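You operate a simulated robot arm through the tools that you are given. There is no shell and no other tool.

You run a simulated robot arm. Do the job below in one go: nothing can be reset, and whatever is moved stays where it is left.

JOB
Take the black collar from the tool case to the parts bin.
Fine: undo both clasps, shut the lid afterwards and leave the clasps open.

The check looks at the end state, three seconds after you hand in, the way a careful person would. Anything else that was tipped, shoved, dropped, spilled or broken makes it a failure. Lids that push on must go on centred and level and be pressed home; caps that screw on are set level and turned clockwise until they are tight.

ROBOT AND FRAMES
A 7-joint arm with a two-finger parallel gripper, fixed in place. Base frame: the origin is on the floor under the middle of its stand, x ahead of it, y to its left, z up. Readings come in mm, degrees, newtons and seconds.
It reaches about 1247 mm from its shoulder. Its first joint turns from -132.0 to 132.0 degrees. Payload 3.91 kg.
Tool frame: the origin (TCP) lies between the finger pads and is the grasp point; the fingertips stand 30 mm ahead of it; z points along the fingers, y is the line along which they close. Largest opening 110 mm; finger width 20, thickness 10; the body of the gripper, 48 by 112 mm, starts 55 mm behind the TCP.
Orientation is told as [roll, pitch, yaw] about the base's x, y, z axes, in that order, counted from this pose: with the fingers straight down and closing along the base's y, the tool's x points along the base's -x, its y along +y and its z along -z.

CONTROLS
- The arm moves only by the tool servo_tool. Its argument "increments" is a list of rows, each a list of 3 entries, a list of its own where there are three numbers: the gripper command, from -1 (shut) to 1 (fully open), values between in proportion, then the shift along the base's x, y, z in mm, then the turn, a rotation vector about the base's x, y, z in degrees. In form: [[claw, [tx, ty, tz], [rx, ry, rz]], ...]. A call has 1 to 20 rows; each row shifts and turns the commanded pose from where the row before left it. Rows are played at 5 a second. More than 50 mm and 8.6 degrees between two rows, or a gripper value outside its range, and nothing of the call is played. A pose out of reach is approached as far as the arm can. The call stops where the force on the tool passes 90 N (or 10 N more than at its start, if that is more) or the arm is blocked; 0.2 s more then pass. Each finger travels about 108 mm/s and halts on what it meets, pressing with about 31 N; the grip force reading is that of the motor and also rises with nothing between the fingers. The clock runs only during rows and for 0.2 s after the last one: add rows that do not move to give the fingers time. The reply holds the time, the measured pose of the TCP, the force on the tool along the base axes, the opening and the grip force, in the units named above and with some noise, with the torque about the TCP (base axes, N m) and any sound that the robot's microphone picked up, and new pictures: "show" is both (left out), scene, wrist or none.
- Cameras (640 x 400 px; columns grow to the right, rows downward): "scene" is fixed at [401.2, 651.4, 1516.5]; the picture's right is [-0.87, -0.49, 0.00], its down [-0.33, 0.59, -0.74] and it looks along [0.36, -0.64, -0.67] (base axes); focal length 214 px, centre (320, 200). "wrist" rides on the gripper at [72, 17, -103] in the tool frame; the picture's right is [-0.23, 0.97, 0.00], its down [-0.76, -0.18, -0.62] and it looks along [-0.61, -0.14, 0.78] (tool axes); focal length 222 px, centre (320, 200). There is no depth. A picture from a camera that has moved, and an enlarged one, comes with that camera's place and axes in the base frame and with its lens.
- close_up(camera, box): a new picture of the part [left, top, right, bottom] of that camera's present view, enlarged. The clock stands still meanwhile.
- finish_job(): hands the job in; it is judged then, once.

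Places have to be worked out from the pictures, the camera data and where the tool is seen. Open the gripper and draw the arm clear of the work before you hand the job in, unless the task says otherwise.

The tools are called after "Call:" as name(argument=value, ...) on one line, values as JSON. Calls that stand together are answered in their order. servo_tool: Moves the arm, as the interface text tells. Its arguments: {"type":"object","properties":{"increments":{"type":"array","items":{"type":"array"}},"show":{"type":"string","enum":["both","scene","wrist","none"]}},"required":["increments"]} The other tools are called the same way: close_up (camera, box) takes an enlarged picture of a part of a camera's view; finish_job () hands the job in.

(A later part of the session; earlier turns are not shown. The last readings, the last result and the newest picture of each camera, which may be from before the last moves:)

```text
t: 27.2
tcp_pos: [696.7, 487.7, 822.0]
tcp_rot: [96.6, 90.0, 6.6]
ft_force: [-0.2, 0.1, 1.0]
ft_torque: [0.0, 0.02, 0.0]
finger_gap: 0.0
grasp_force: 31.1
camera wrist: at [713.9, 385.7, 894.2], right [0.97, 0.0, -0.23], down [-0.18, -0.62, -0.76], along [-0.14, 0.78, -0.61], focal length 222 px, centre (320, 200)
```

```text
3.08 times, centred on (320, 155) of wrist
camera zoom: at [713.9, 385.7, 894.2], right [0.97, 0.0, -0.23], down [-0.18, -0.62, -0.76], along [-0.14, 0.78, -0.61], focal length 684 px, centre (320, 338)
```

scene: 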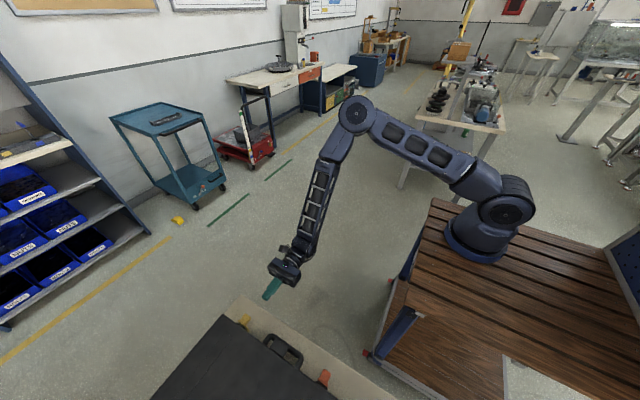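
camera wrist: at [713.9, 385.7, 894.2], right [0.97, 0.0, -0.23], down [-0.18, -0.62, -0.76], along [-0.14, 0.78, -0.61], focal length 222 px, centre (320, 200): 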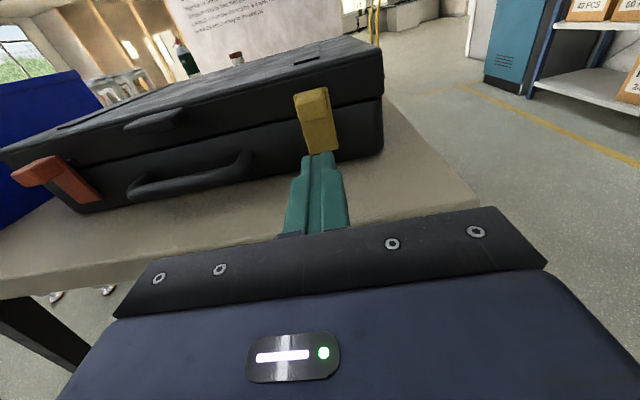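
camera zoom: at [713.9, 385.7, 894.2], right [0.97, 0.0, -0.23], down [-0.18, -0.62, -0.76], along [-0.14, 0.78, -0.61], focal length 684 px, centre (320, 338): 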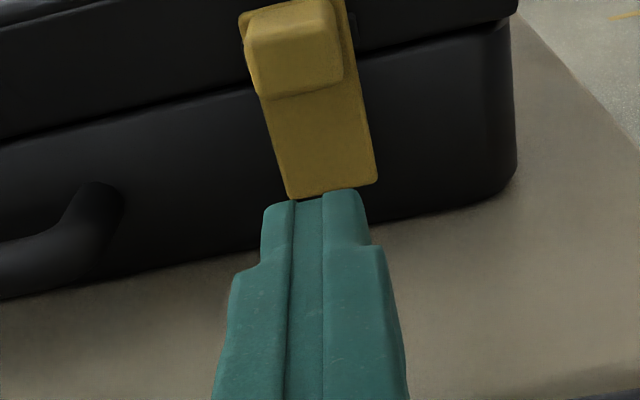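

The clasp is unchanged. I'll slide the closed fingertips under the tab, then raise them step by step.

Call:
servo_tool(increments=[[-1, [0, 18, 0], [0, 0, 0]], [-1, [0, 18, 0], [0, 0, 0]], [-1, [0, 16, 0], [0, 0, 0]], [-1, [0, 0, 3], [0, 0, 0]], [-1, [0, 0, 0], [0, 0, 0]]], show="none")

Call:
servo_tool(increments=[[-1, [0, 0, 2], [0, 0, 0]], [-1, [0, 0, 1], [0, 0, 0]], [-1, [0, 0, 0], [0, 0, 0]]], show="wrist")

```text
t: 28.4
tcp_pos: [695.3, 540.0, 825.1]
tcp_rot: [84.6, 89.8, -5.4]
ft_force: [-0.4, -0.1, 0.2]
ft_torque: [0.03, 0.01, 0.02]
finger_gap: 0.0
grasp_force: 30.9
```

```text
t: 29.2
tcp_pos: [697.3, 538.5, 830.1]
tcp_rot: [85.5, 89.9, -4.4]
ft_force: [-0.6, 0.6, -0.6]
ft_torque: [-0.01, 0.02, 0.01]
finger_gap: 0.0
grasp_force: 30.9
camera wrist: at [712.5, 436.4, 901.0], right [0.97, 0.0, -0.23], down [-0.18, -0.62, -0.76], along [-0.14, 0.78, -0.61], focal length 222 px, centre (320, 200)
```

wrist: 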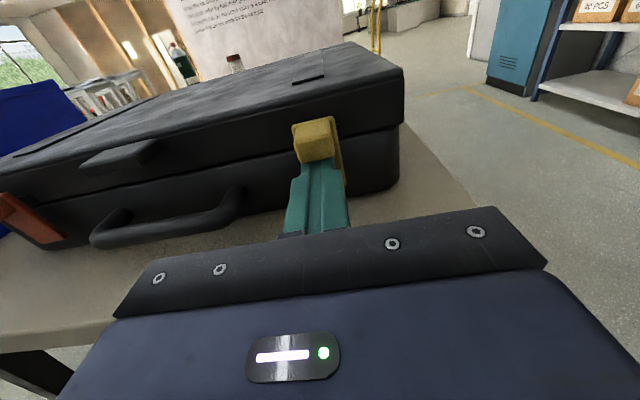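

There's no contact yet at TCP z≈830. I'll raise 1 mm at a time and watch the force.

Call:
servo_tool(increments=[[-1, [0, 0, 1], [0, 0, 0]], [-1, [0, 0, 1], [0, 0, 0]], [-1, [0, 0, 0], [0, 0, 0]]], show="none")

Call:
servo_tool(increments=[[-1, [0, 0, 1], [0, 0, 0]], [-1, [0, 0, 0], [0, 0, 0]]], show="wrist")

Call:
close_up(camera="wrist", box=[250, 90, 390, 220])

```text
t: 30.0
tcp_pos: [696.7, 538.4, 830.2]
tcp_rot: [47.8, 90.0, -42.1]
ft_force: [0.5, 1.3, -7.0]
ft_torque: [-0.16, 0.0, -0.05]
finger_gap: 0.3
grasp_force: 31.0
```

```text
t: 30.6
tcp_pos: [695.4, 538.5, 830.6]
tcp_rot: [52.7, 90.0, -37.3]
ft_force: [-2.8, 2.9, -11.9]
ft_torque: [-0.31, -0.05, 0.01]
finger_gap: 0.1
grasp_force: 31.1
camera wrist: at [712.9, 436.6, 903.1], right [0.97, 0.0, -0.23], down [-0.18, -0.62, -0.76], along [-0.14, 0.78, -0.61], focal length 222 px, centre (320, 200)
```

wrist: 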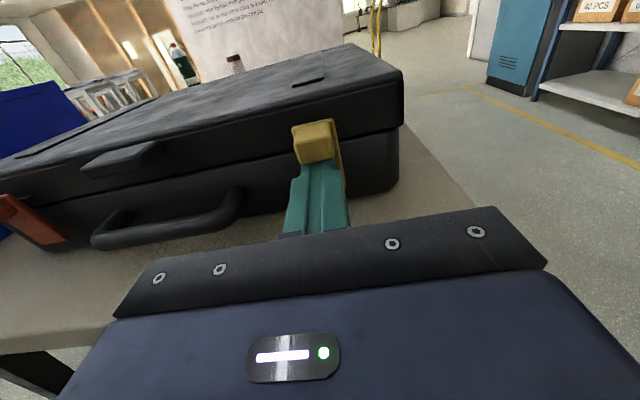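

```text
3.08 times, centred on (320, 155) of wrist
camera zoom: at [712.9, 436.6, 903.1], right [0.97, 0.0, -0.23], down [-0.18, -0.62, -0.76], along [-0.14, 0.78, -0.61], focal length 684 px, centre (320, 338)
```

zoom: 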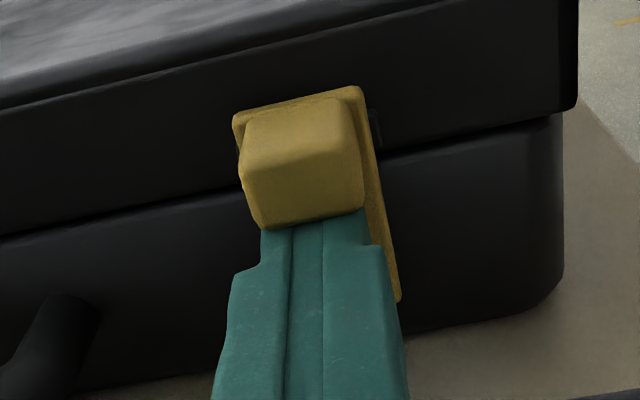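

The force is building slowly (7 → 12 N). I'll go on in 1 mm steps and watch whether the tab turns or the case starts to lift.

Call:
servo_tool(increments=[[-1, [0, 0, 1], [0, 0, 0]], [-1, [0, 0, 0], [0, 0, 0]]], show="none")

Call:
servo_tool(increments=[[-1, [0, 0, 1], [0, 0, 0]], [-1, [0, 0, 0], [0, 0, 0]]], show="wrist")

Call:
close_up(camera="wrist", box=[250, 90, 390, 220])

```text
t: 31.2
tcp_pos: [697.1, 538.4, 833.2]
tcp_rot: [69.4, 90.0, -20.7]
ft_force: [-4.6, 3.0, -11.3]
ft_torque: [-0.39, -0.04, 0.2]
finger_gap: 0.0
grasp_force: 31.0
```

```text
t: 31.8
tcp_pos: [697.0, 540.1, 831.5]
tcp_rot: [71.6, 89.9, -18.4]
ft_force: [-4.1, 2.6, -10.9]
ft_torque: [-0.38, -0.03, 0.1]
finger_gap: 0.0
grasp_force: 30.6
camera wrist: at [713.1, 436.8, 905.3], right [0.97, 0.0, -0.23], down [-0.18, -0.62, -0.76], along [-0.14, 0.78, -0.61], focal length 222 px, centre (320, 200)
```

wrist: 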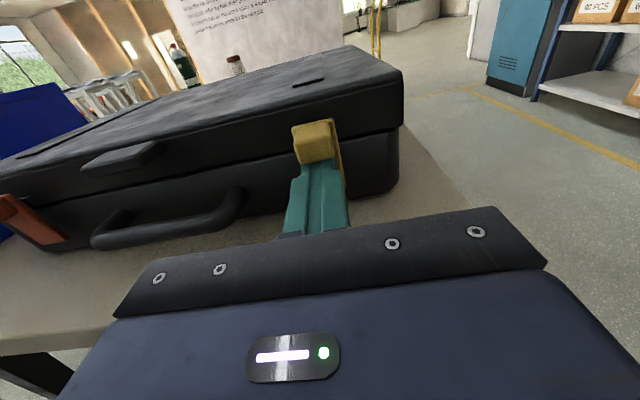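

```text
3.08 times, centred on (320, 155) of wrist
camera zoom: at [713.1, 436.8, 905.3], right [0.97, 0.0, -0.23], down [-0.18, -0.62, -0.76], along [-0.14, 0.78, -0.61], focal length 684 px, centre (320, 338)
```

zoom: 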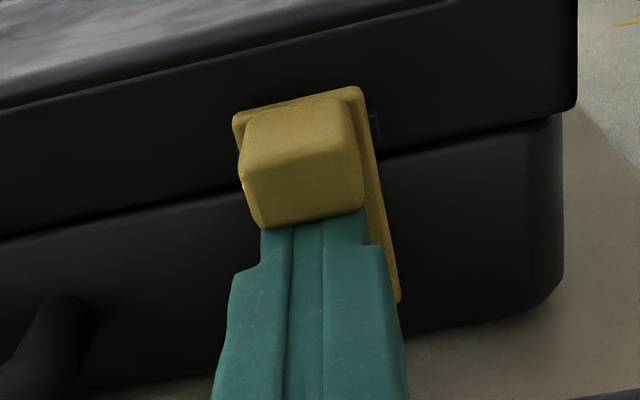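

The force levelled off at about 11 N while the case front rose with the tab, so it doesn't flip up and I must stop that way. When I pressed down earlier the tab pushed the tool outward (-12 N in y), which fits a bottom hinge with the fingertip jamming it by friction. I'll lower the case gently and back out.

Call:
servo_tool(increments=[[-1, [0, 0, -2], [0, 0, 0]], [-1, [0, 0, -3], [0, 0, 0]], [-1, [0, 0, -4], [0, 0, 0]], [-1, [0, -20, 0], [0, 0, 0]], [-1, [0, -30, 0], [0, 0, 0]], [-1, [0, -30, 10], [0, 0, 0]], [-1, [0, 0, 0], [0, 0, 0]]], show="both")

Call:
close_up(camera="wrist", box=[0, 30, 420, 230])

```text
t: 33.4
tcp_pos: [696.4, 459.8, 835.4]
tcp_rot: [99.3, 89.8, 9.5]
ft_force: [0.5, 0.0, 0.1]
ft_torque: [-0.05, 0.01, -0.01]
finger_gap: 0.1
grasp_force: 31.2
camera wrist: at [712.6, 357.4, 908.1], right [0.97, 0.0, -0.23], down [-0.18, -0.62, -0.76], along [-0.14, 0.78, -0.61], focal length 222 px, centre (320, 200)
```

scene: 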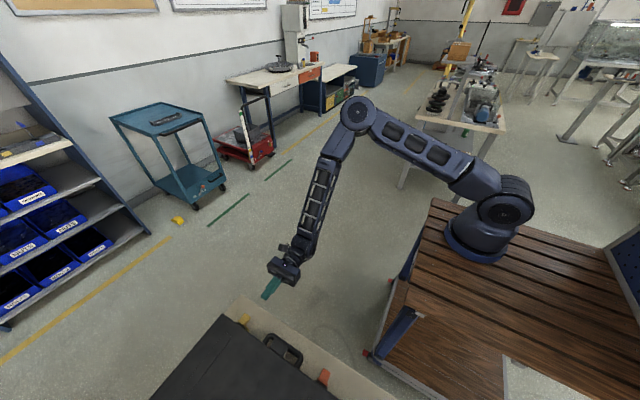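
wrist: 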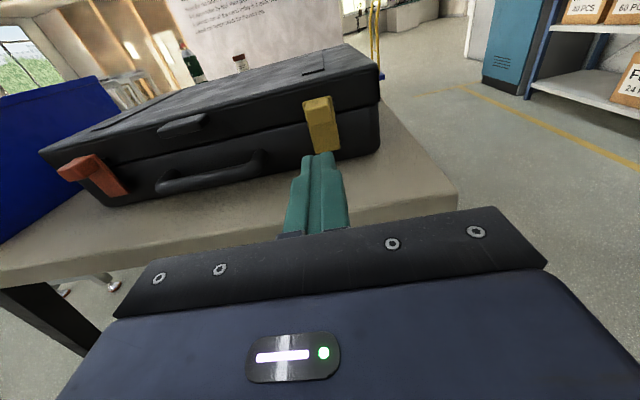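

```text
1.52 times, centred on (210, 130) of wrist
camera zoom: at [712.6, 357.4, 908.1], right [0.97, 0.0, -0.23], down [-0.18, -0.62, -0.76], along [-0.14, 0.78, -0.61], focal length 338 px, centre (488, 307)
```

zoom: 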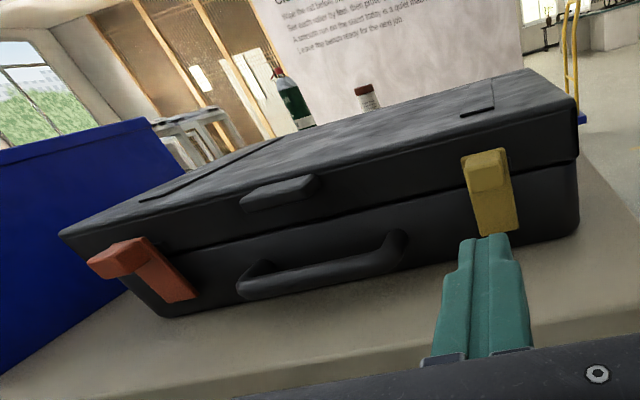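

The case is back down and nothing else has changed. There's a sign on the wall behind that may be worth reading, so I'll enlarge it along with the orange clasp.

Call:
close_up(camera="wrist", box=[165, 0, 365, 60])

Call:
close_up(camera="wrist", box=[40, 130, 140, 220])

Call:
close_up(camera="wrist", box=[280, 85, 370, 165])

```text
3.20 times, centred on (265, 30) of wrist
camera zoom: at [712.6, 357.4, 908.1], right [0.97, 0.0, -0.23], down [-0.18, -0.62, -0.76], along [-0.14, 0.78, -0.61], focal length 711 px, centre (496, 744)
```

zoom: 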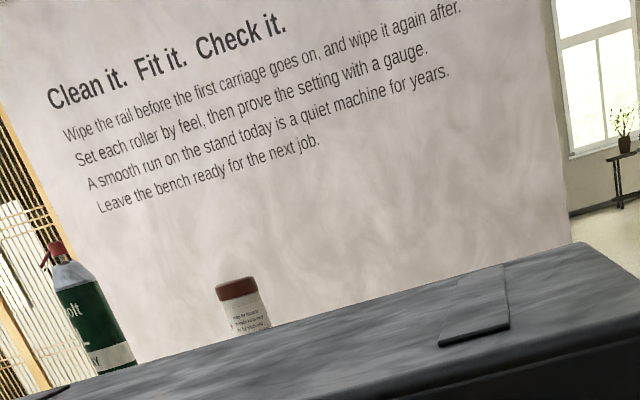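

```text
4.44 times, centred on (90, 175) of wrist
camera zoom: at [712.6, 357.4, 908.1], right [0.97, 0.0, -0.23], down [-0.18, -0.62, -0.76], along [-0.14, 0.78, -0.61], focal length 987 px, centre (1342, 311)
```

zoom: 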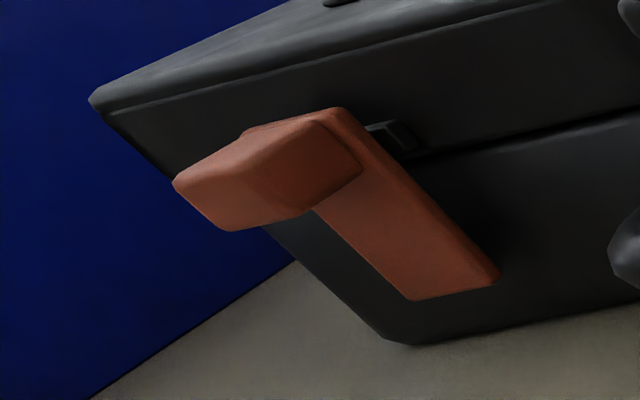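

```text
5.00 times, centred on (325, 125) of wrist
camera zoom: at [712.6, 357.4, 908.1], right [0.97, 0.0, -0.23], down [-0.18, -0.62, -0.76], along [-0.14, 0.78, -0.61], focal length 1111 px, centre (295, 575)
```

zoom: 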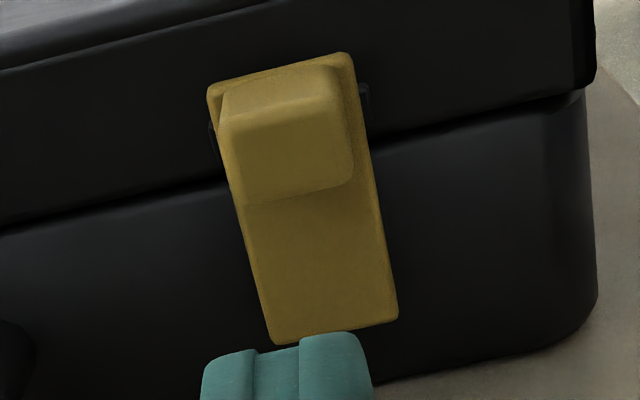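

The sign only has general shop advice. The dark bar looks like a keeper on the lid, and the plate's lower end sits on the body, which points to a bottom hinge. I'll bring the fingers round to point down and place them over the yellow tab, half open.

Call:
servo_tool(increments=[[-0.2, [0, -5, 40], [0, 0, 0]], [-0.2, [0, 0, 40], [-8.2, 0, 0]], [-0.2, [0, 0, 20], [-8.2, 0, 0]], [-0.2, [0, 0, 0], [-8.2, 0, 0]], [-0.2, [0, 0, 0], [-8.2, 0, 0]], [-0.2, [0, 0, 0], [-8.2, 0, 0]], [-0.2, [0, 0, 0], [-8.2, 0, 0]], [-0.2, [0, 0, 0], [-8.2, 0, 0]], [-0.2, [0, 0, 0], [-8.2, 0, 0]], [-0.2, [0, 0, 0], [-8.2, 0, 0]], [-0.2, [0, 0, 0], [-8.2, 0, 0]], [-0.2, [0, 0, 0], [-8.0, 0, 0]], [-0.2, [0, 36, 0], [0, 0, 0]], [-0.2, [0, 36, -10], [0, 0, 0]], [-0.2, [0, 36, -10], [0, 0, 0]], [-0.2, [0, 0, 0], [0, 0, 0]]], show="both")

Call:
close_up(camera="wrist", box=[240, 90, 400, 220])

```text
t: 36.8
tcp_pos: [695.8, 561.7, 914.9]
tcp_rot: [0.1, 0.0, -90.0]
ft_force: [0.3, 0.2, 0.0]
ft_torque: [0.02, 0.0, 0.0]
finger_gap: 43.7
grasp_force: 0.0
camera wrist: at [712.7, 635.5, 1016.5], right [0.97, -0.23, 0.0], down [-0.18, -0.76, 0.62], along [-0.14, -0.61, -0.78], focal length 222 px, centre (320, 200)
```

scene: 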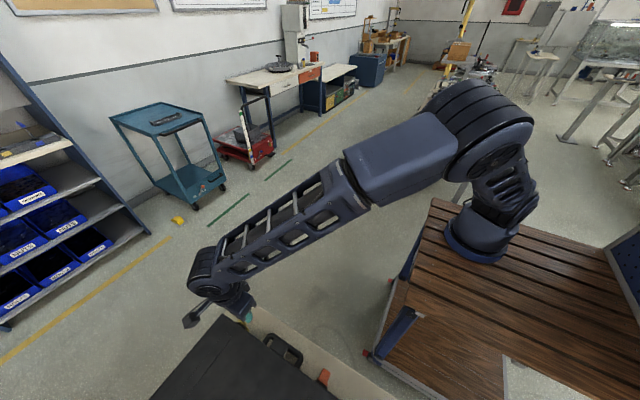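
wrist: 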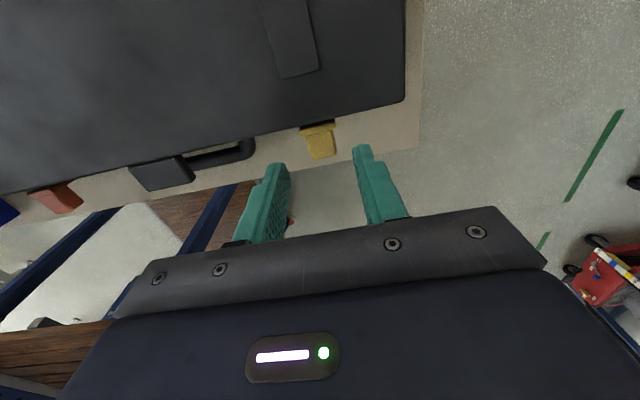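

```text
3.08 times, centred on (320, 155) of wrist
camera zoom: at [712.7, 635.5, 1016.5], right [0.97, -0.23, 0.0], down [-0.18, -0.76, 0.62], along [-0.14, -0.61, -0.78], focal length 684 px, centre (320, 338)
```

zoom: 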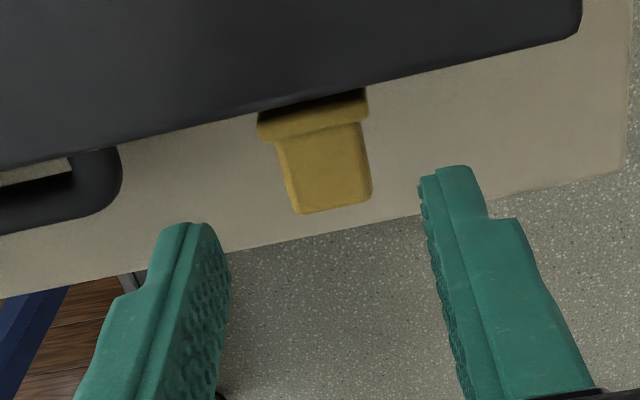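

Seen from above, the plate stands about 10 mm off the lid face with the keeper behind it. The tab spans y≈551–573, centred at x≈697. I'll shift +1.2 mm in x and lower the open fingers around the tab.

Call:
servo_tool(increments=[[-0.2, [1.2, 0, -15], [0, 0, 0]], [-0.2, [0, 0, -16], [0, 0, 0]], [-0.2, [0, 0, -15], [0, 0, 0]], [-0.45, [0, 0, 0], [0, 0, 0]], [-0.45, [0, 0, 0], [0, 0, 0]]], show="wrist")

Call:
close_up(camera="wrist", box=[240, 90, 400, 220])

```text
t: 38.0
tcp_pos: [697.7, 562.5, 867.8]
tcp_rot: [-0.1, 0.0, -89.8]
ft_force: [-0.2, 0.5, 0.3]
ft_torque: [-0.02, 0.01, 0.01]
finger_gap: 30.1
grasp_force: 0.0
camera wrist: at [714.4, 635.6, 971.3], right [0.97, -0.23, 0.0], down [-0.18, -0.76, 0.62], along [-0.14, -0.61, -0.78], focal length 222 px, centre (320, 200)
```

wrist: 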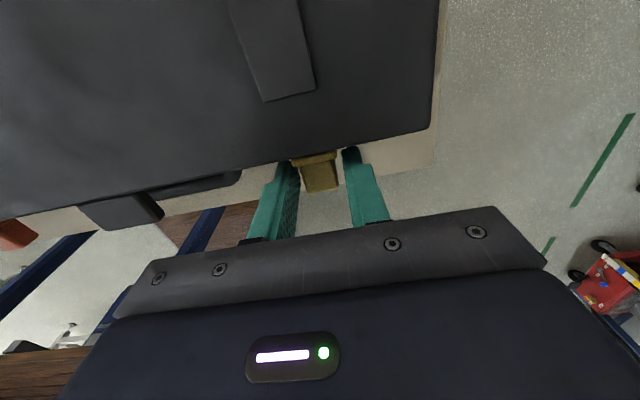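

```text
3.08 times, centred on (320, 155) of wrist
camera zoom: at [714.4, 635.6, 971.3], right [0.97, -0.23, 0.0], down [-0.18, -0.76, 0.62], along [-0.14, -0.61, -0.78], focal length 684 px, centre (320, 338)
```

zoom: 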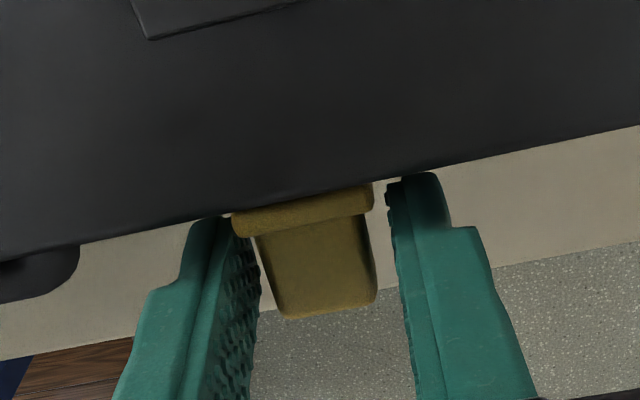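

The tab sits centred between the fingers, so I'll close on it.

Call:
servo_tool(increments=[[-0.55, [0, 0, 0], [0, 0, 0]], [-0.6, [0, 0, 0], [0, 0, 0]], [-0.65, [0, 0, 0], [0, 0, 0]], [-1, [0, 0, 0], [0, 0, 0]], [-1, [0, 0, 0], [0, 0, 0]]], show="none")

Call:
servo_tool(increments=[[-1, [0, -0.5, -0.5], [0, 0, 0]], [-1, [0, 0, 0], [0, 0, 0]]], show="none")

```text
t: 39.2
tcp_pos: [697.7, 562.2, 867.8]
tcp_rot: [0.0, -0.1, -89.9]
ft_force: [-8.6, -1.7, -0.3]
ft_torque: [-0.08, 0.22, 0.1]
finger_gap: 21.6
grasp_force: 31.1
```

```text
t: 39.8
tcp_pos: [697.7, 561.2, 867.5]
tcp_rot: [0.1, 0.1, -89.8]
ft_force: [-4.8, 4.8, 3.6]
ft_torque: [0.37, 0.13, 0.04]
finger_gap: 21.7
grasp_force: 31.3
```

The grip is good. I'll relieve the small x load and press down and outward a little more, reading the force each time.

Call:
servo_tool(increments=[[-1, [-0.4, -0.6, -0.8], [0, 0, 0]], [-1, [0, 0, 0], [0, 0, 0]]], show="none")

Call:
servo_tool(increments=[[-1, [0, -0.6, -0.8], [0, 0, 0]], [-1, [0, 0, 0], [0, 0, 0]]], show="wrist")

Call:
close_up(camera="wrist", box=[240, 90, 400, 220])

```text
t: 40.4
tcp_pos: [697.3, 562.9, 868.4]
tcp_rot: [0.1, 0.0, -89.8]
ft_force: [0.8, 13.3, 9.5]
ft_torque: [1.02, -0.05, -0.05]
finger_gap: 21.4
grasp_force: 31.1
```

```text
t: 41.0
tcp_pos: [697.8, 559.6, 867.6]
tcp_rot: [0.1, 0.0, -89.8]
ft_force: [2.2, 12.4, 15.7]
ft_torque: [0.98, -0.04, -0.01]
finger_gap: 21.2
grasp_force: 30.9
camera wrist: at [713.7, 634.0, 970.8], right [0.97, -0.23, 0.0], down [-0.18, -0.76, 0.62], along [-0.14, -0.61, -0.78], focal length 222 px, centre (320, 200)
```

wrist: 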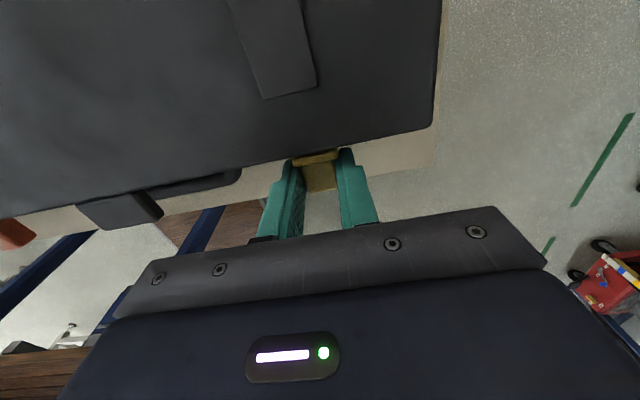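

```text
3.08 times, centred on (320, 155) of wrist
camera zoom: at [713.7, 634.0, 970.8], right [0.97, -0.23, 0.0], down [-0.18, -0.76, 0.62], along [-0.14, -0.61, -0.78], focal length 684 px, centre (320, 338)
```

zoom: 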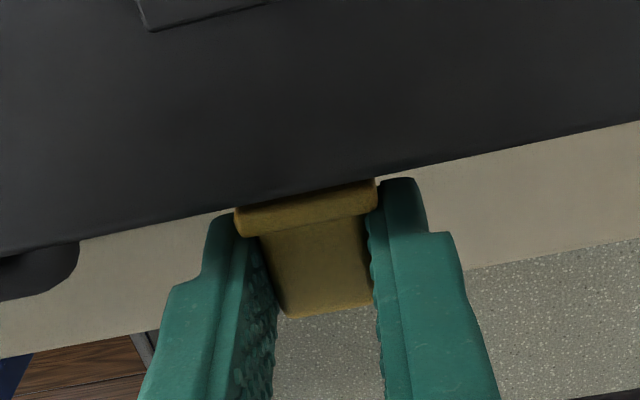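

The outward force is levelling off near 12 N while the lid edge stays put, which suggests the tab is starting to move. I'll carry on along the bottom-hinge arc in small steps.

Call:
servo_tool(increments=[[-1, [0, -1, -0.7], [0, 0, 0]], [-1, [0, 0, 0], [0, 0, 0]]], show="none")

Call:
servo_tool(increments=[[-1, [0, -1, -0.7], [0, 0, 0]], [-1, [0, 0, 0], [0, 0, 0]]], show="wrist")

Call:
close_up(camera="wrist", box=[240, 90, 400, 220])

```text
t: 41.6
tcp_pos: [697.3, 558.8, 866.1]
tcp_rot: [0.1, 0.1, -89.9]
ft_force: [7.3, 8.1, 20.7]
ft_torque: [0.83, -0.09, 0.0]
finger_gap: 21.4
grasp_force: 31.3
```

```text
t: 42.2
tcp_pos: [696.9, 559.5, 865.8]
tcp_rot: [0.1, 0.0, -89.9]
ft_force: [9.8, 7.0, 20.5]
ft_torque: [0.81, -0.23, -0.01]
finger_gap: 21.3
grasp_force: 30.8
camera wrist: at [713.7, 631.7, 968.9], right [0.97, -0.23, 0.0], down [-0.18, -0.76, 0.62], along [-0.14, -0.61, -0.78], focal length 222 px, centre (320, 200)
```

wrist: 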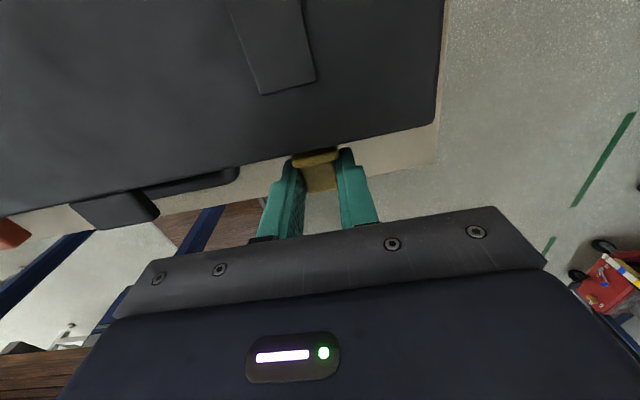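

```text
3.08 times, centred on (320, 155) of wrist
camera zoom: at [713.7, 631.7, 968.9], right [0.97, -0.23, 0.0], down [-0.18, -0.76, 0.62], along [-0.14, -0.61, -0.78], focal length 684 px, centre (320, 338)
```

zoom: 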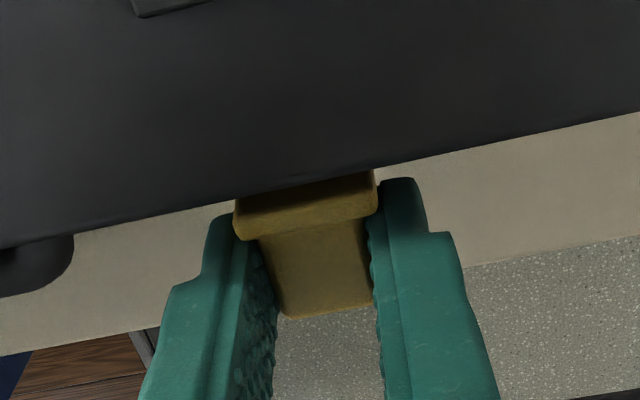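

It works: the plate top is separating from the lid and the resistance has dropped. I'll follow the bottom-hinge arc, turning the tool with it to about 10°.

Call:
servo_tool(increments=[[-1, [0, -2.4, -0.1], [3.3, 0, 0]], [-1, [0, -2.4, -0.1], [3.3, 0, 0]], [-1, [0, -2.5, -0.1], [3.4, 0, 0]], [-1, [0, 0, 0], [0, 0, 0]]], show="wrist")

Call:
close_up(camera="wrist", box=[240, 90, 400, 220])

```text
t: 43.2
tcp_pos: [695.4, 551.2, 864.2]
tcp_rot: [0.0, 9.9, -89.8]
ft_force: [0.2, -2.7, -0.7]
ft_torque: [-0.46, 0.01, 0.29]
finger_gap: 21.5
grasp_force: 31.2
camera wrist: at [713.2, 605.7, 977.4], right [0.97, -0.22, -0.04], down [-0.17, -0.86, 0.48], along [-0.14, -0.46, -0.87], focal length 222 px, centre (320, 200)
```

wrist: 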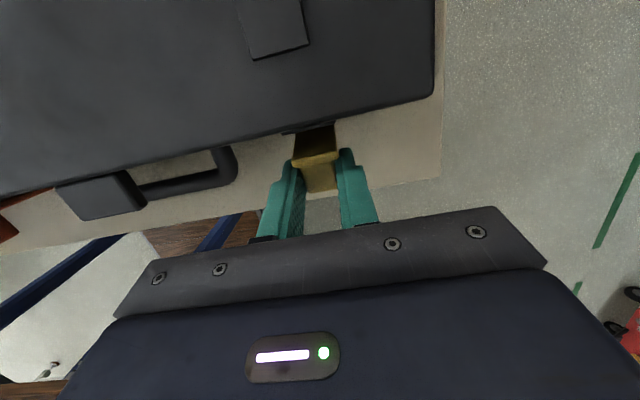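

```text
3.08 times, centred on (320, 155) of wrist
camera zoom: at [713.2, 605.7, 977.4], right [0.97, -0.22, -0.04], down [-0.17, -0.86, 0.48], along [-0.14, -0.46, -0.87], focal length 684 px, centre (320, 338)
```

zoom: 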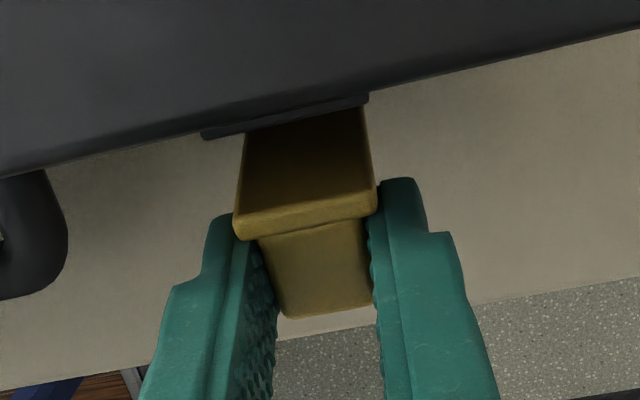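

The keeper is now visible and the clasp follows with little force. I'll continue along the arc to 40°.

Call:
servo_tool(increments=[[-1, [0, -6.3, -3.1], [6, 0, 0]], [-1, [0, -5.9, -3.8], [6, 0, 0]], [-1, [0, -5.4, -4.4], [6, 0, 0]], [-1, [0, -5.0, -4.9], [6, 0, 0]], [-1, [0, -4.4, -5.4], [6, 0, 0]], [-1, [0, 0, 0], [0, 0, 0]]], show="wrist")

Call:
close_up(camera="wrist", box=[240, 90, 400, 220])

```text
t: 44.6
tcp_pos: [697.9, 524.1, 843.7]
tcp_rot: [0.2, 40.0, -90.0]
ft_force: [4.5, -3.3, -0.1]
ft_torque: [-0.73, 0.14, -0.12]
finger_gap: 21.4
grasp_force: 30.7
camera wrist: at [714.8, 513.8, 968.2], right [0.97, -0.17, -0.14], down [-0.18, -0.98, -0.01], along [-0.14, 0.04, -0.99], focal length 222 px, centre (320, 200)
```

wrist: 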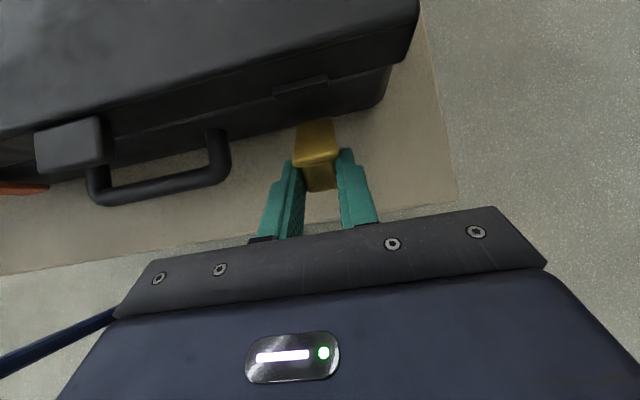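

```text
3.08 times, centred on (320, 155) of wrist
camera zoom: at [714.8, 513.8, 968.2], right [0.97, -0.17, -0.14], down [-0.18, -0.98, -0.01], along [-0.14, 0.04, -0.99], focal length 684 px, centre (320, 338)
```

zoom: 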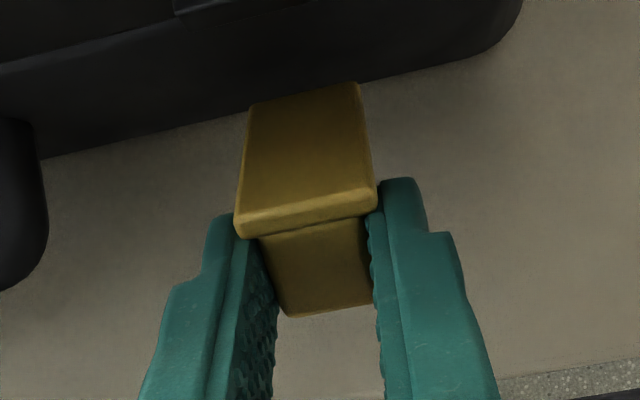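

The clasp is at about 40° and still moving freely. I'll continue to about 64°.

Call:
servo_tool(increments=[[-1, [0, -3.9, -5.9], [6, 0, 0]], [-1, [0, -3.2, -6.2], [6, 0, 0]], [-1, [0, -2.5, -6.5], [6, 0, 0]], [-1, [0, -1.8, -6.8], [6, 0, 0]], [-1, [0, 0, 0], [0, 0, 0]]], show="wrist")

Call:
close_up(camera="wrist", box=[240, 90, 400, 220])

```text
t: 45.8
tcp_pos: [696.1, 513.2, 820.4]
tcp_rot: [0.5, 64.3, -89.5]
ft_force: [-9.2, 2.6, 29.5]
ft_torque: [0.43, 0.16, 0.15]
finger_gap: 21.3
grasp_force: 31.4
camera wrist: at [713.0, 452.3, 930.3], right [0.97, -0.1, -0.2], down [-0.17, -0.89, -0.42], along [-0.14, 0.44, -0.89], focal length 222 px, centre (320, 200)
```

wrist: 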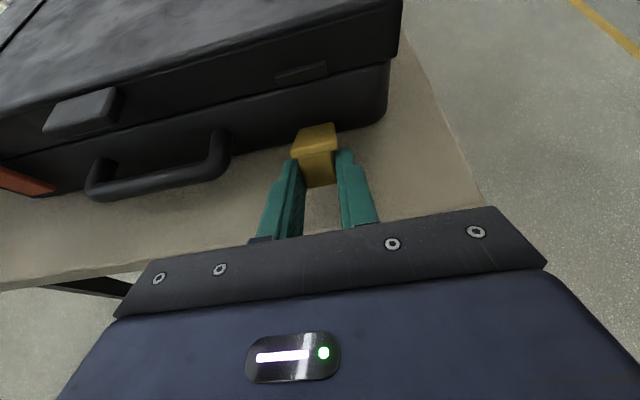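

```text
3.08 times, centred on (320, 155) of wrist
camera zoom: at [713.0, 452.3, 930.3], right [0.97, -0.1, -0.2], down [-0.17, -0.89, -0.42], along [-0.14, 0.44, -0.89], focal length 684 px, centre (320, 338)
```

zoom: 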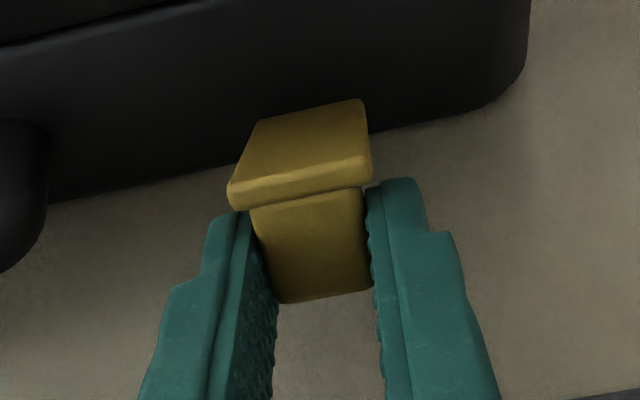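

The vertical force rose to 30 N and the tab shifted in the pads, so the clasp has reached its stop. I'll ease back a little, open the fingers and see whether it stays.

Call:
servo_tool(increments=[[-1, [0, 0.5, 3], [-3, 0, 0]], [-1, [0, 0, 0], [0, 0, 0]], [-0.5, [0, 0, 0], [0, 0, 0]], [-0.2, [0, 0, 0], [0, 0, 0]], [-0.2, [0, 0, 0], [0, 0, 0]]], show="wrist")

Call:
close_up(camera="wrist", box=[240, 90, 400, 220])

```text
t: 47.0
tcp_pos: [698.6, 512.1, 820.6]
tcp_rot: [0.2, 60.9, -89.8]
ft_force: [-0.5, -0.3, -0.5]
ft_torque: [-0.02, 0.01, -0.01]
finger_gap: 44.0
grasp_force: 0.0
camera wrist: at [714.4, 459.0, 933.3], right [0.97, -0.11, -0.2], down [-0.18, -0.91, -0.36], along [-0.14, 0.39, -0.91], focal length 222 px, centre (320, 200)
```

wrist: 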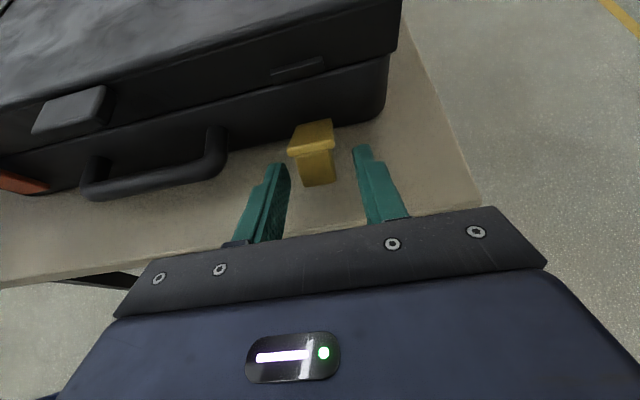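

```text
3.08 times, centred on (320, 155) of wrist
camera zoom: at [714.4, 459.0, 933.3], right [0.97, -0.11, -0.2], down [-0.18, -0.91, -0.36], along [-0.14, 0.39, -0.91], focal length 684 px, centre (320, 338)
```

zoom: 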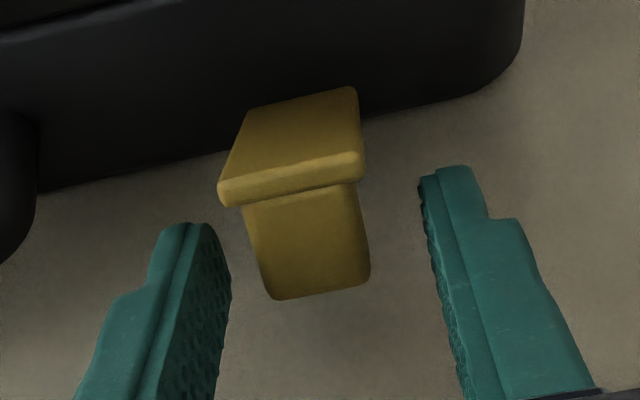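

The yellow clasp stays open by itself at its stop. I'll back out and cross to the orange clasp at about x≈435, bringing the fingers back to vertical.

Call:
servo_tool(increments=[[-0.2, [0, -22, 12], [0, 0, 0]], [-0.2, [0, -22, 14], [0, 0, 0]], [-0.2, [0, 0, 45], [-8, 0, 0]], [-0.2, [-20, 0, 45], [-8, 0, 0]], [-0.2, [-40, 5, 0], [-8, 0, 0]], [-0.2, [-40, 10, 0], [-8, 0, 0]], [-0.2, [-40, 15, 0], [-8, 0, 0]], [-0.2, [-40, 20, 0], [-8, 0, 0]], [-0.2, [-40, 20, 0], [-8, 0, 0]], [-0.2, [-40, 20, -20], [-5, 0, 0]], [-0.2, [0, 0, 0], [0, 0, 0]]], show="both")

Call:
close_up(camera="wrist", box=[240, 60, 440, 220])

```text
t: 49.4
tcp_pos: [437.2, 560.2, 917.9]
tcp_rot: [0.0, -0.1, -89.9]
ft_force: [-1.6, 0.7, -0.5]
ft_torque: [-0.03, -0.1, 0.02]
finger_gap: 44.2
grasp_force: 0.0
camera wrist: at [453.6, 633.0, 1020.0], right [0.97, -0.22, 0.0], down [-0.18, -0.76, 0.62], along [-0.14, -0.61, -0.78], focal length 222 px, centre (320, 200)
```

scene: 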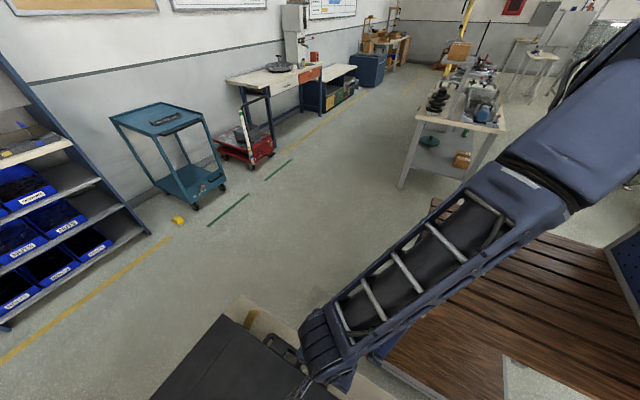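
wrist: 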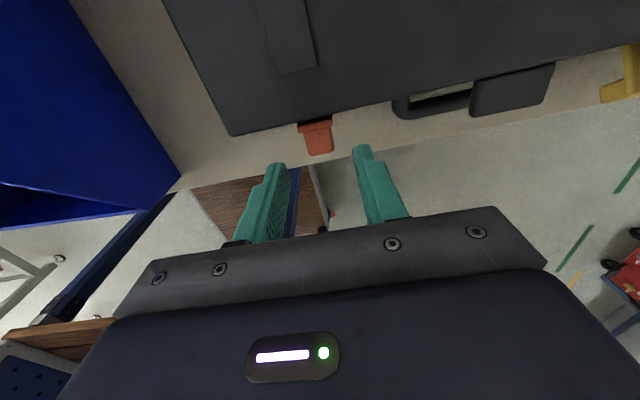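

```text
2.50 times, centred on (340, 140) of wrist
camera zoom: at [453.6, 633.0, 1020.0], right [0.97, -0.22, 0.0], down [-0.18, -0.76, 0.62], along [-0.14, -0.61, -0.78], focal length 555 px, centre (270, 350)
```

zoom: 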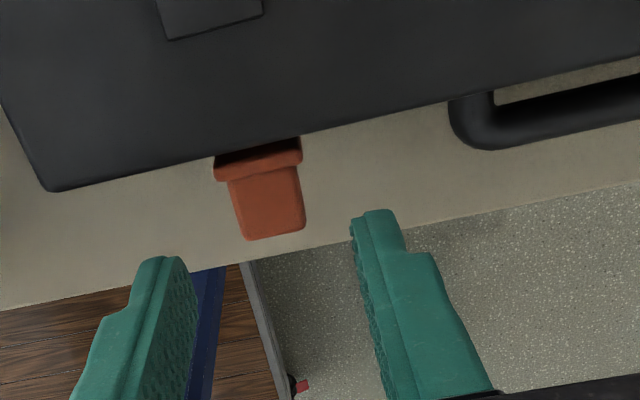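

The orange tab is centred between the fingers to within about 0.3 mm, in the same relative position as the yellow one was. I'll lower around it and close gently.

Call:
servo_tool(increments=[[-0.2, [0, 0, -16], [0, 0, 0]], [-0.2, [0, 0, -16], [0, 0, 0]], [-0.2, [0, 0, -16.5], [0, 0, 0]], [-0.45, [0, 0, 0], [0, 0, 0]], [-0.45, [0, 0, 0], [0, 0, 0]]], show="wrist")

Call:
close_up(camera="wrist", box=[240, 90, 400, 220])

```text
t: 50.6
tcp_pos: [436.5, 558.2, 867.4]
tcp_rot: [0.0, 0.0, -89.9]
ft_force: [0.2, 0.7, -0.2]
ft_torque: [-0.03, -0.02, -0.01]
finger_gap: 30.1
grasp_force: 0.0
camera wrist: at [453.4, 631.7, 971.0], right [0.97, -0.23, 0.0], down [-0.18, -0.76, 0.62], along [-0.14, -0.61, -0.78], focal length 222 px, centre (320, 200)
```

wrist: 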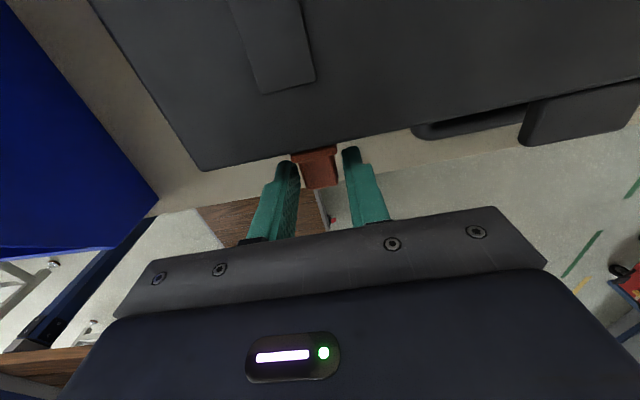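

```text
3.08 times, centred on (320, 155) of wrist
camera zoom: at [453.4, 631.7, 971.0], right [0.97, -0.23, 0.0], down [-0.18, -0.76, 0.62], along [-0.14, -0.61, -0.78], focal length 684 px, centre (320, 338)
```

zoom: 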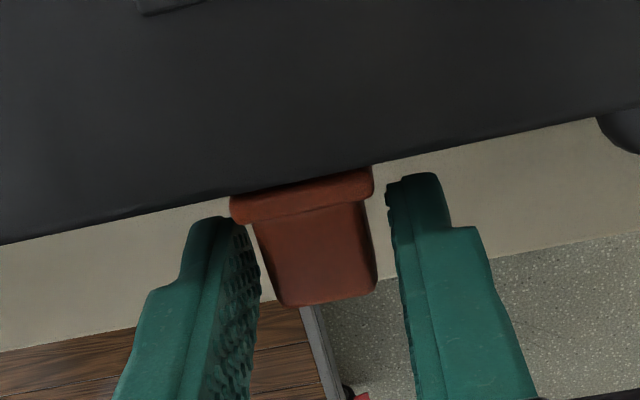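

It's nearly the same picture as with the yellow clasp, with the fingers about 2.5 mm further out. I'll correct that and close.

Call:
servo_tool(increments=[[-0.45, [-0.3, 2.5, 0], [0, 0, 0]], [-0.55, [0, 0, 0], [0, 0, 0]], [-0.6, [0, 0, 0], [0, 0, 0]], [-0.65, [0, 0, 0], [0, 0, 0]], [-1, [0, 0, 0], [0, 0, 0]], [-1, [0, 0, 0], [0, 0, 0]]], show="none")

Call:
servo_tool(increments=[[-1, [0, -0.5, -0.5], [0, 0, 0]], [-1, [0, -0.6, -0.8], [0, 0, 0]], [-1, [0, 0, 0], [0, 0, 0]]], show="none")

```text
t: 52.0
tcp_pos: [436.2, 561.9, 868.2]
tcp_rot: [0.0, 0.0, -89.9]
ft_force: [1.3, 1.6, 1.1]
ft_torque: [0.06, -0.02, 0.01]
finger_gap: 21.4
grasp_force: 30.4
```

```text
t: 52.8
tcp_pos: [436.5, 560.6, 867.8]
tcp_rot: [0.1, 0.2, -89.9]
ft_force: [-2.5, 4.7, 12.8]
ft_torque: [0.48, 0.06, 0.0]
finger_gap: 21.6
grasp_force: 31.3
```

The grip is well centred. I'll carry on down and outward through the break-away point, as I did with the yellow one.

Call:
servo_tool(increments=[[-1, [0, -0.8, -0.8], [0, 0, 0]], [-1, [0, 0, 0], [0, 0, 0]]], show="none")

Call:
servo_tool(increments=[[-1, [0, -1, -0.7], [0, 0, 0]], [-1, [0, -1, -0.7], [0, 0, 0]], [-1, [0, 0, 0], [0, 0, 0]]], show="wrist")

Call:
close_up(camera="wrist", box=[240, 90, 400, 220])

```text
t: 53.4
tcp_pos: [436.4, 560.0, 867.7]
tcp_rot: [0.1, 0.0, -89.9]
ft_force: [-2.7, 6.4, 21.8]
ft_torque: [0.73, 0.05, -0.01]
finger_gap: 21.8
grasp_force: 31.0
```

```text
t: 54.2
tcp_pos: [436.1, 559.1, 865.2]
tcp_rot: [-0.1, -0.1, -90.0]
ft_force: [0.7, 7.4, 19.5]
ft_torque: [0.81, 0.01, 0.0]
finger_gap: 21.6
grasp_force: 30.7
camera wrist: at [453.2, 631.7, 968.4], right [0.97, -0.23, 0.0], down [-0.18, -0.76, 0.62], along [-0.14, -0.61, -0.78], focal length 222 px, centre (320, 200)
```

wrist: 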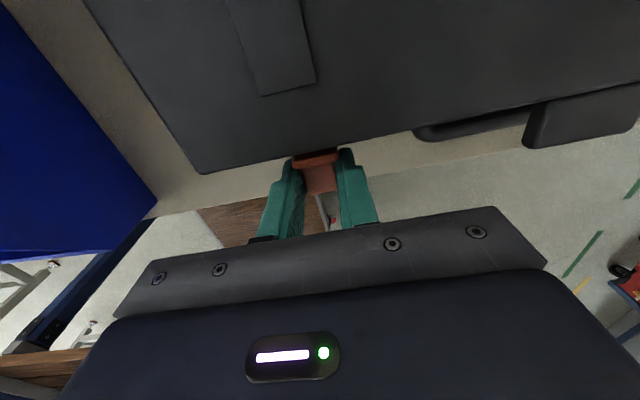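

```text
3.08 times, centred on (320, 155) of wrist
camera zoom: at [453.2, 631.7, 968.4], right [0.97, -0.23, 0.0], down [-0.18, -0.76, 0.62], along [-0.14, -0.61, -0.78], focal length 684 px, centre (320, 338)
```

zoom: 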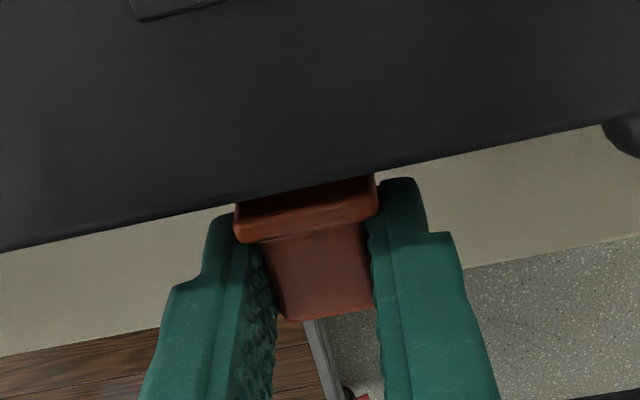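

Same behaviour as before: the orange plate is coming off the lid. I'll follow the arc to 40° while the force stays small.

Call:
servo_tool(increments=[[-1, [0, -2.4, -0.1], [3.3, 0, 0]], [-1, [0, -2.4, -0.1], [3.3, 0, 0]], [-1, [0, -2.5, -0.1], [3.4, 0, 0]], [-1, [0, 0, 0], [0, 0, 0]]], show="wrist")

Call:
servo_tool(increments=[[-1, [0, -6.3, -3.1], [6, 0, 0]], [-1, [0, -5.9, -3.8], [6, 0, 0]], [-1, [0, -5.4, -4.4], [6, 0, 0]], [-1, [0, -5.0, -4.9], [6, 0, 0]], [-1, [0, -4.4, -5.4], [6, 0, 0]], [-1, [0, 0, 0], [0, 0, 0]]], show="wrist")

```text
t: 55.2
tcp_pos: [435.9, 550.0, 863.3]
tcp_rot: [-0.1, 10.0, -89.8]
ft_force: [-4.2, -3.4, 0.5]
ft_torque: [-0.51, 0.2, -0.01]
finger_gap: 21.2
grasp_force: 31.4
camera wrist: at [452.7, 605.5, 977.7], right [0.97, -0.22, -0.04], down [-0.18, -0.86, 0.48], along [-0.14, -0.46, -0.88], focal length 222 px, centre (320, 200)
```

wrist: 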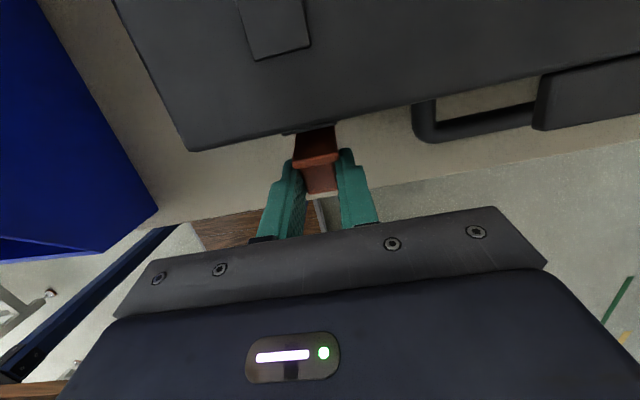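

```text
t: 56.6
tcp_pos: [437.1, 523.1, 841.8]
tcp_rot: [0.1, 40.0, -89.8]
ft_force: [-1.0, 3.1, -0.8]
ft_torque: [-0.41, -0.08, 1.02]
finger_gap: 25.9
grasp_force: 31.0
camera wrist: at [453.4, 513.4, 968.0], right [0.97, -0.17, -0.14], down [-0.17, -0.98, -0.01], along [-0.14, 0.04, -0.99], focal length 222 px, centre (320, 200)
```

wrist: 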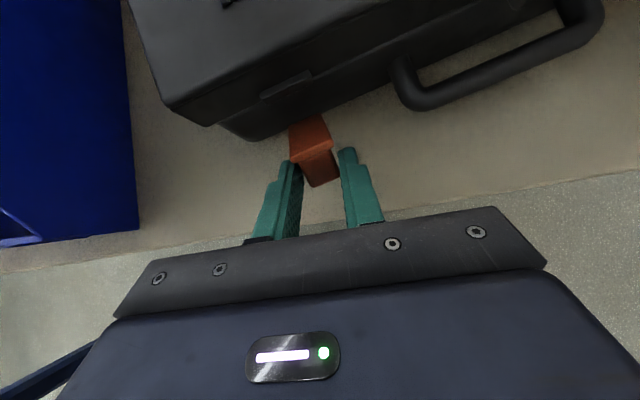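

The gap jumped to 25.9 mm with a twist about z, and the case looks yawed in the picture. I'll stop and look carefully.

Call:
close_up(camera="wrist", box=[120, 0, 640, 240])

Call:
close_up(camera="scene", box=[140, 280, 400, 400])

```text
1.23 times, centred on (380, 120) of wrist
camera zoom: at [453.4, 513.4, 968.0], right [0.97, -0.17, -0.14], down [-0.17, -0.98, -0.01], along [-0.14, 0.04, -0.99], focal length 273 px, centre (246, 298)
```

zoom: 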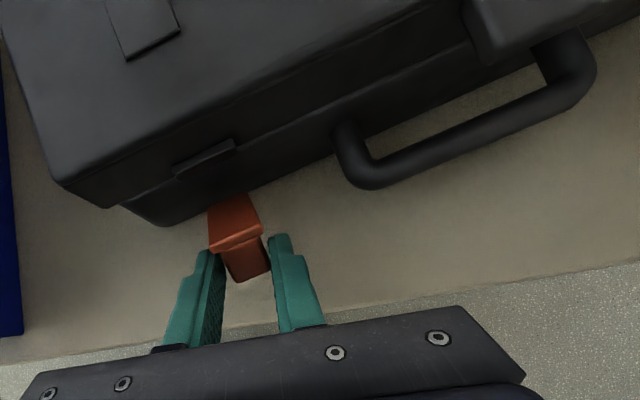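

```text
2.46 times, centred on (270, 340) of scene
camera zoom: at [401.2, 651.4, 1516.5], right [-0.87, -0.49, 0.0], down [-0.33, 0.59, -0.74], along [0.36, -0.64, -0.67], focal length 528 px, centre (443, -145)
```

zoom: 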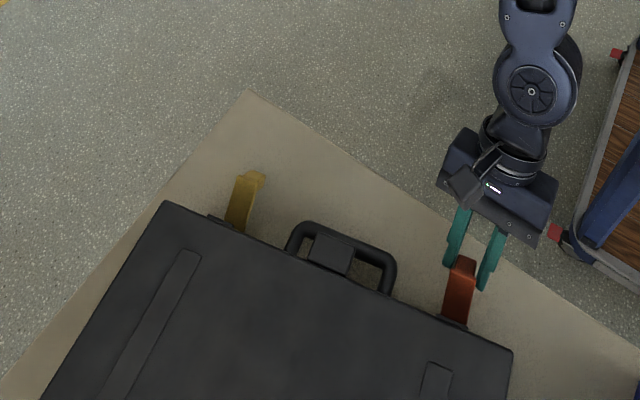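

The case has yawed about +12° around the grip point, probably because the wrist swung briefly during that move. I'll let go before anything else is loaded and look again.

Call:
servo_tool(increments=[[-0.5, [0, 0, 0], [0, 0, 0]], [-0.2, [0, 0, 0], [0, 0, 0]], [-0.2, [0, 0, 0], [0, 0, 0]]], show="both")

Call:
close_up(camera="wrist", box=[220, 70, 420, 220])

```text
t: 57.4
tcp_pos: [437.7, 522.8, 843.0]
tcp_rot: [0.0, 39.8, -89.9]
ft_force: [-0.6, 0.1, -0.1]
ft_torque: [0.0, -0.01, 0.0]
finger_gap: 44.1
grasp_force: 0.0
camera wrist: at [453.7, 513.5, 968.2], right [0.97, -0.17, -0.14], down [-0.18, -0.98, -0.01], along [-0.14, 0.04, -0.99], focal length 222 px, centre (320, 200)
```

scene: 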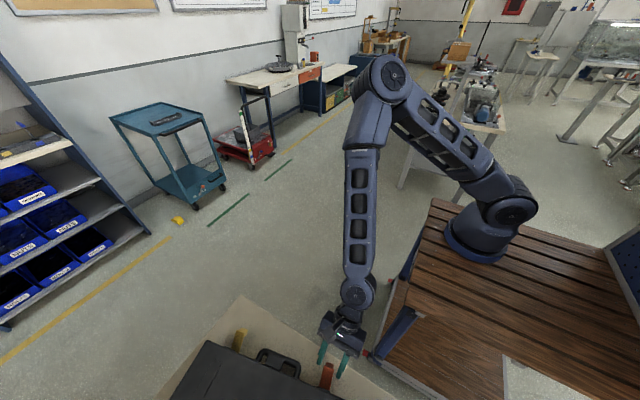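
wrist: 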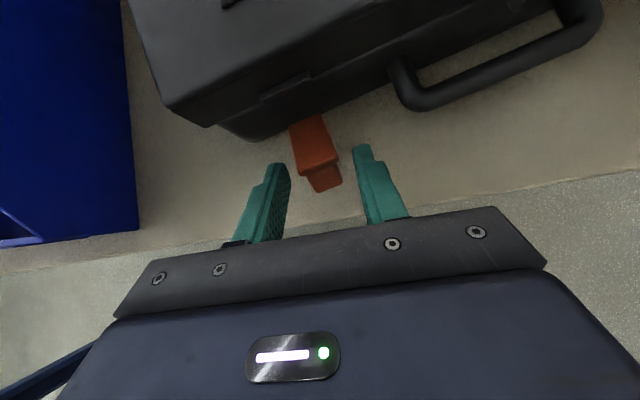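

```text
2.67 times, centred on (320, 145) of wrist
camera zoom: at [453.7, 513.5, 968.2], right [0.97, -0.17, -0.14], down [-0.18, -0.98, -0.01], along [-0.14, 0.04, -0.99], focal length 592 px, centre (320, 347)
```

zoom: 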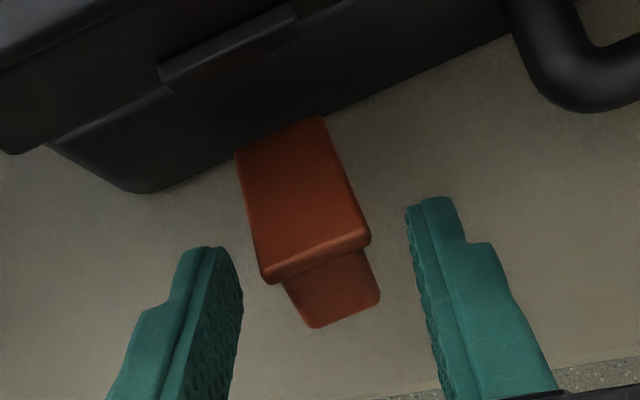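

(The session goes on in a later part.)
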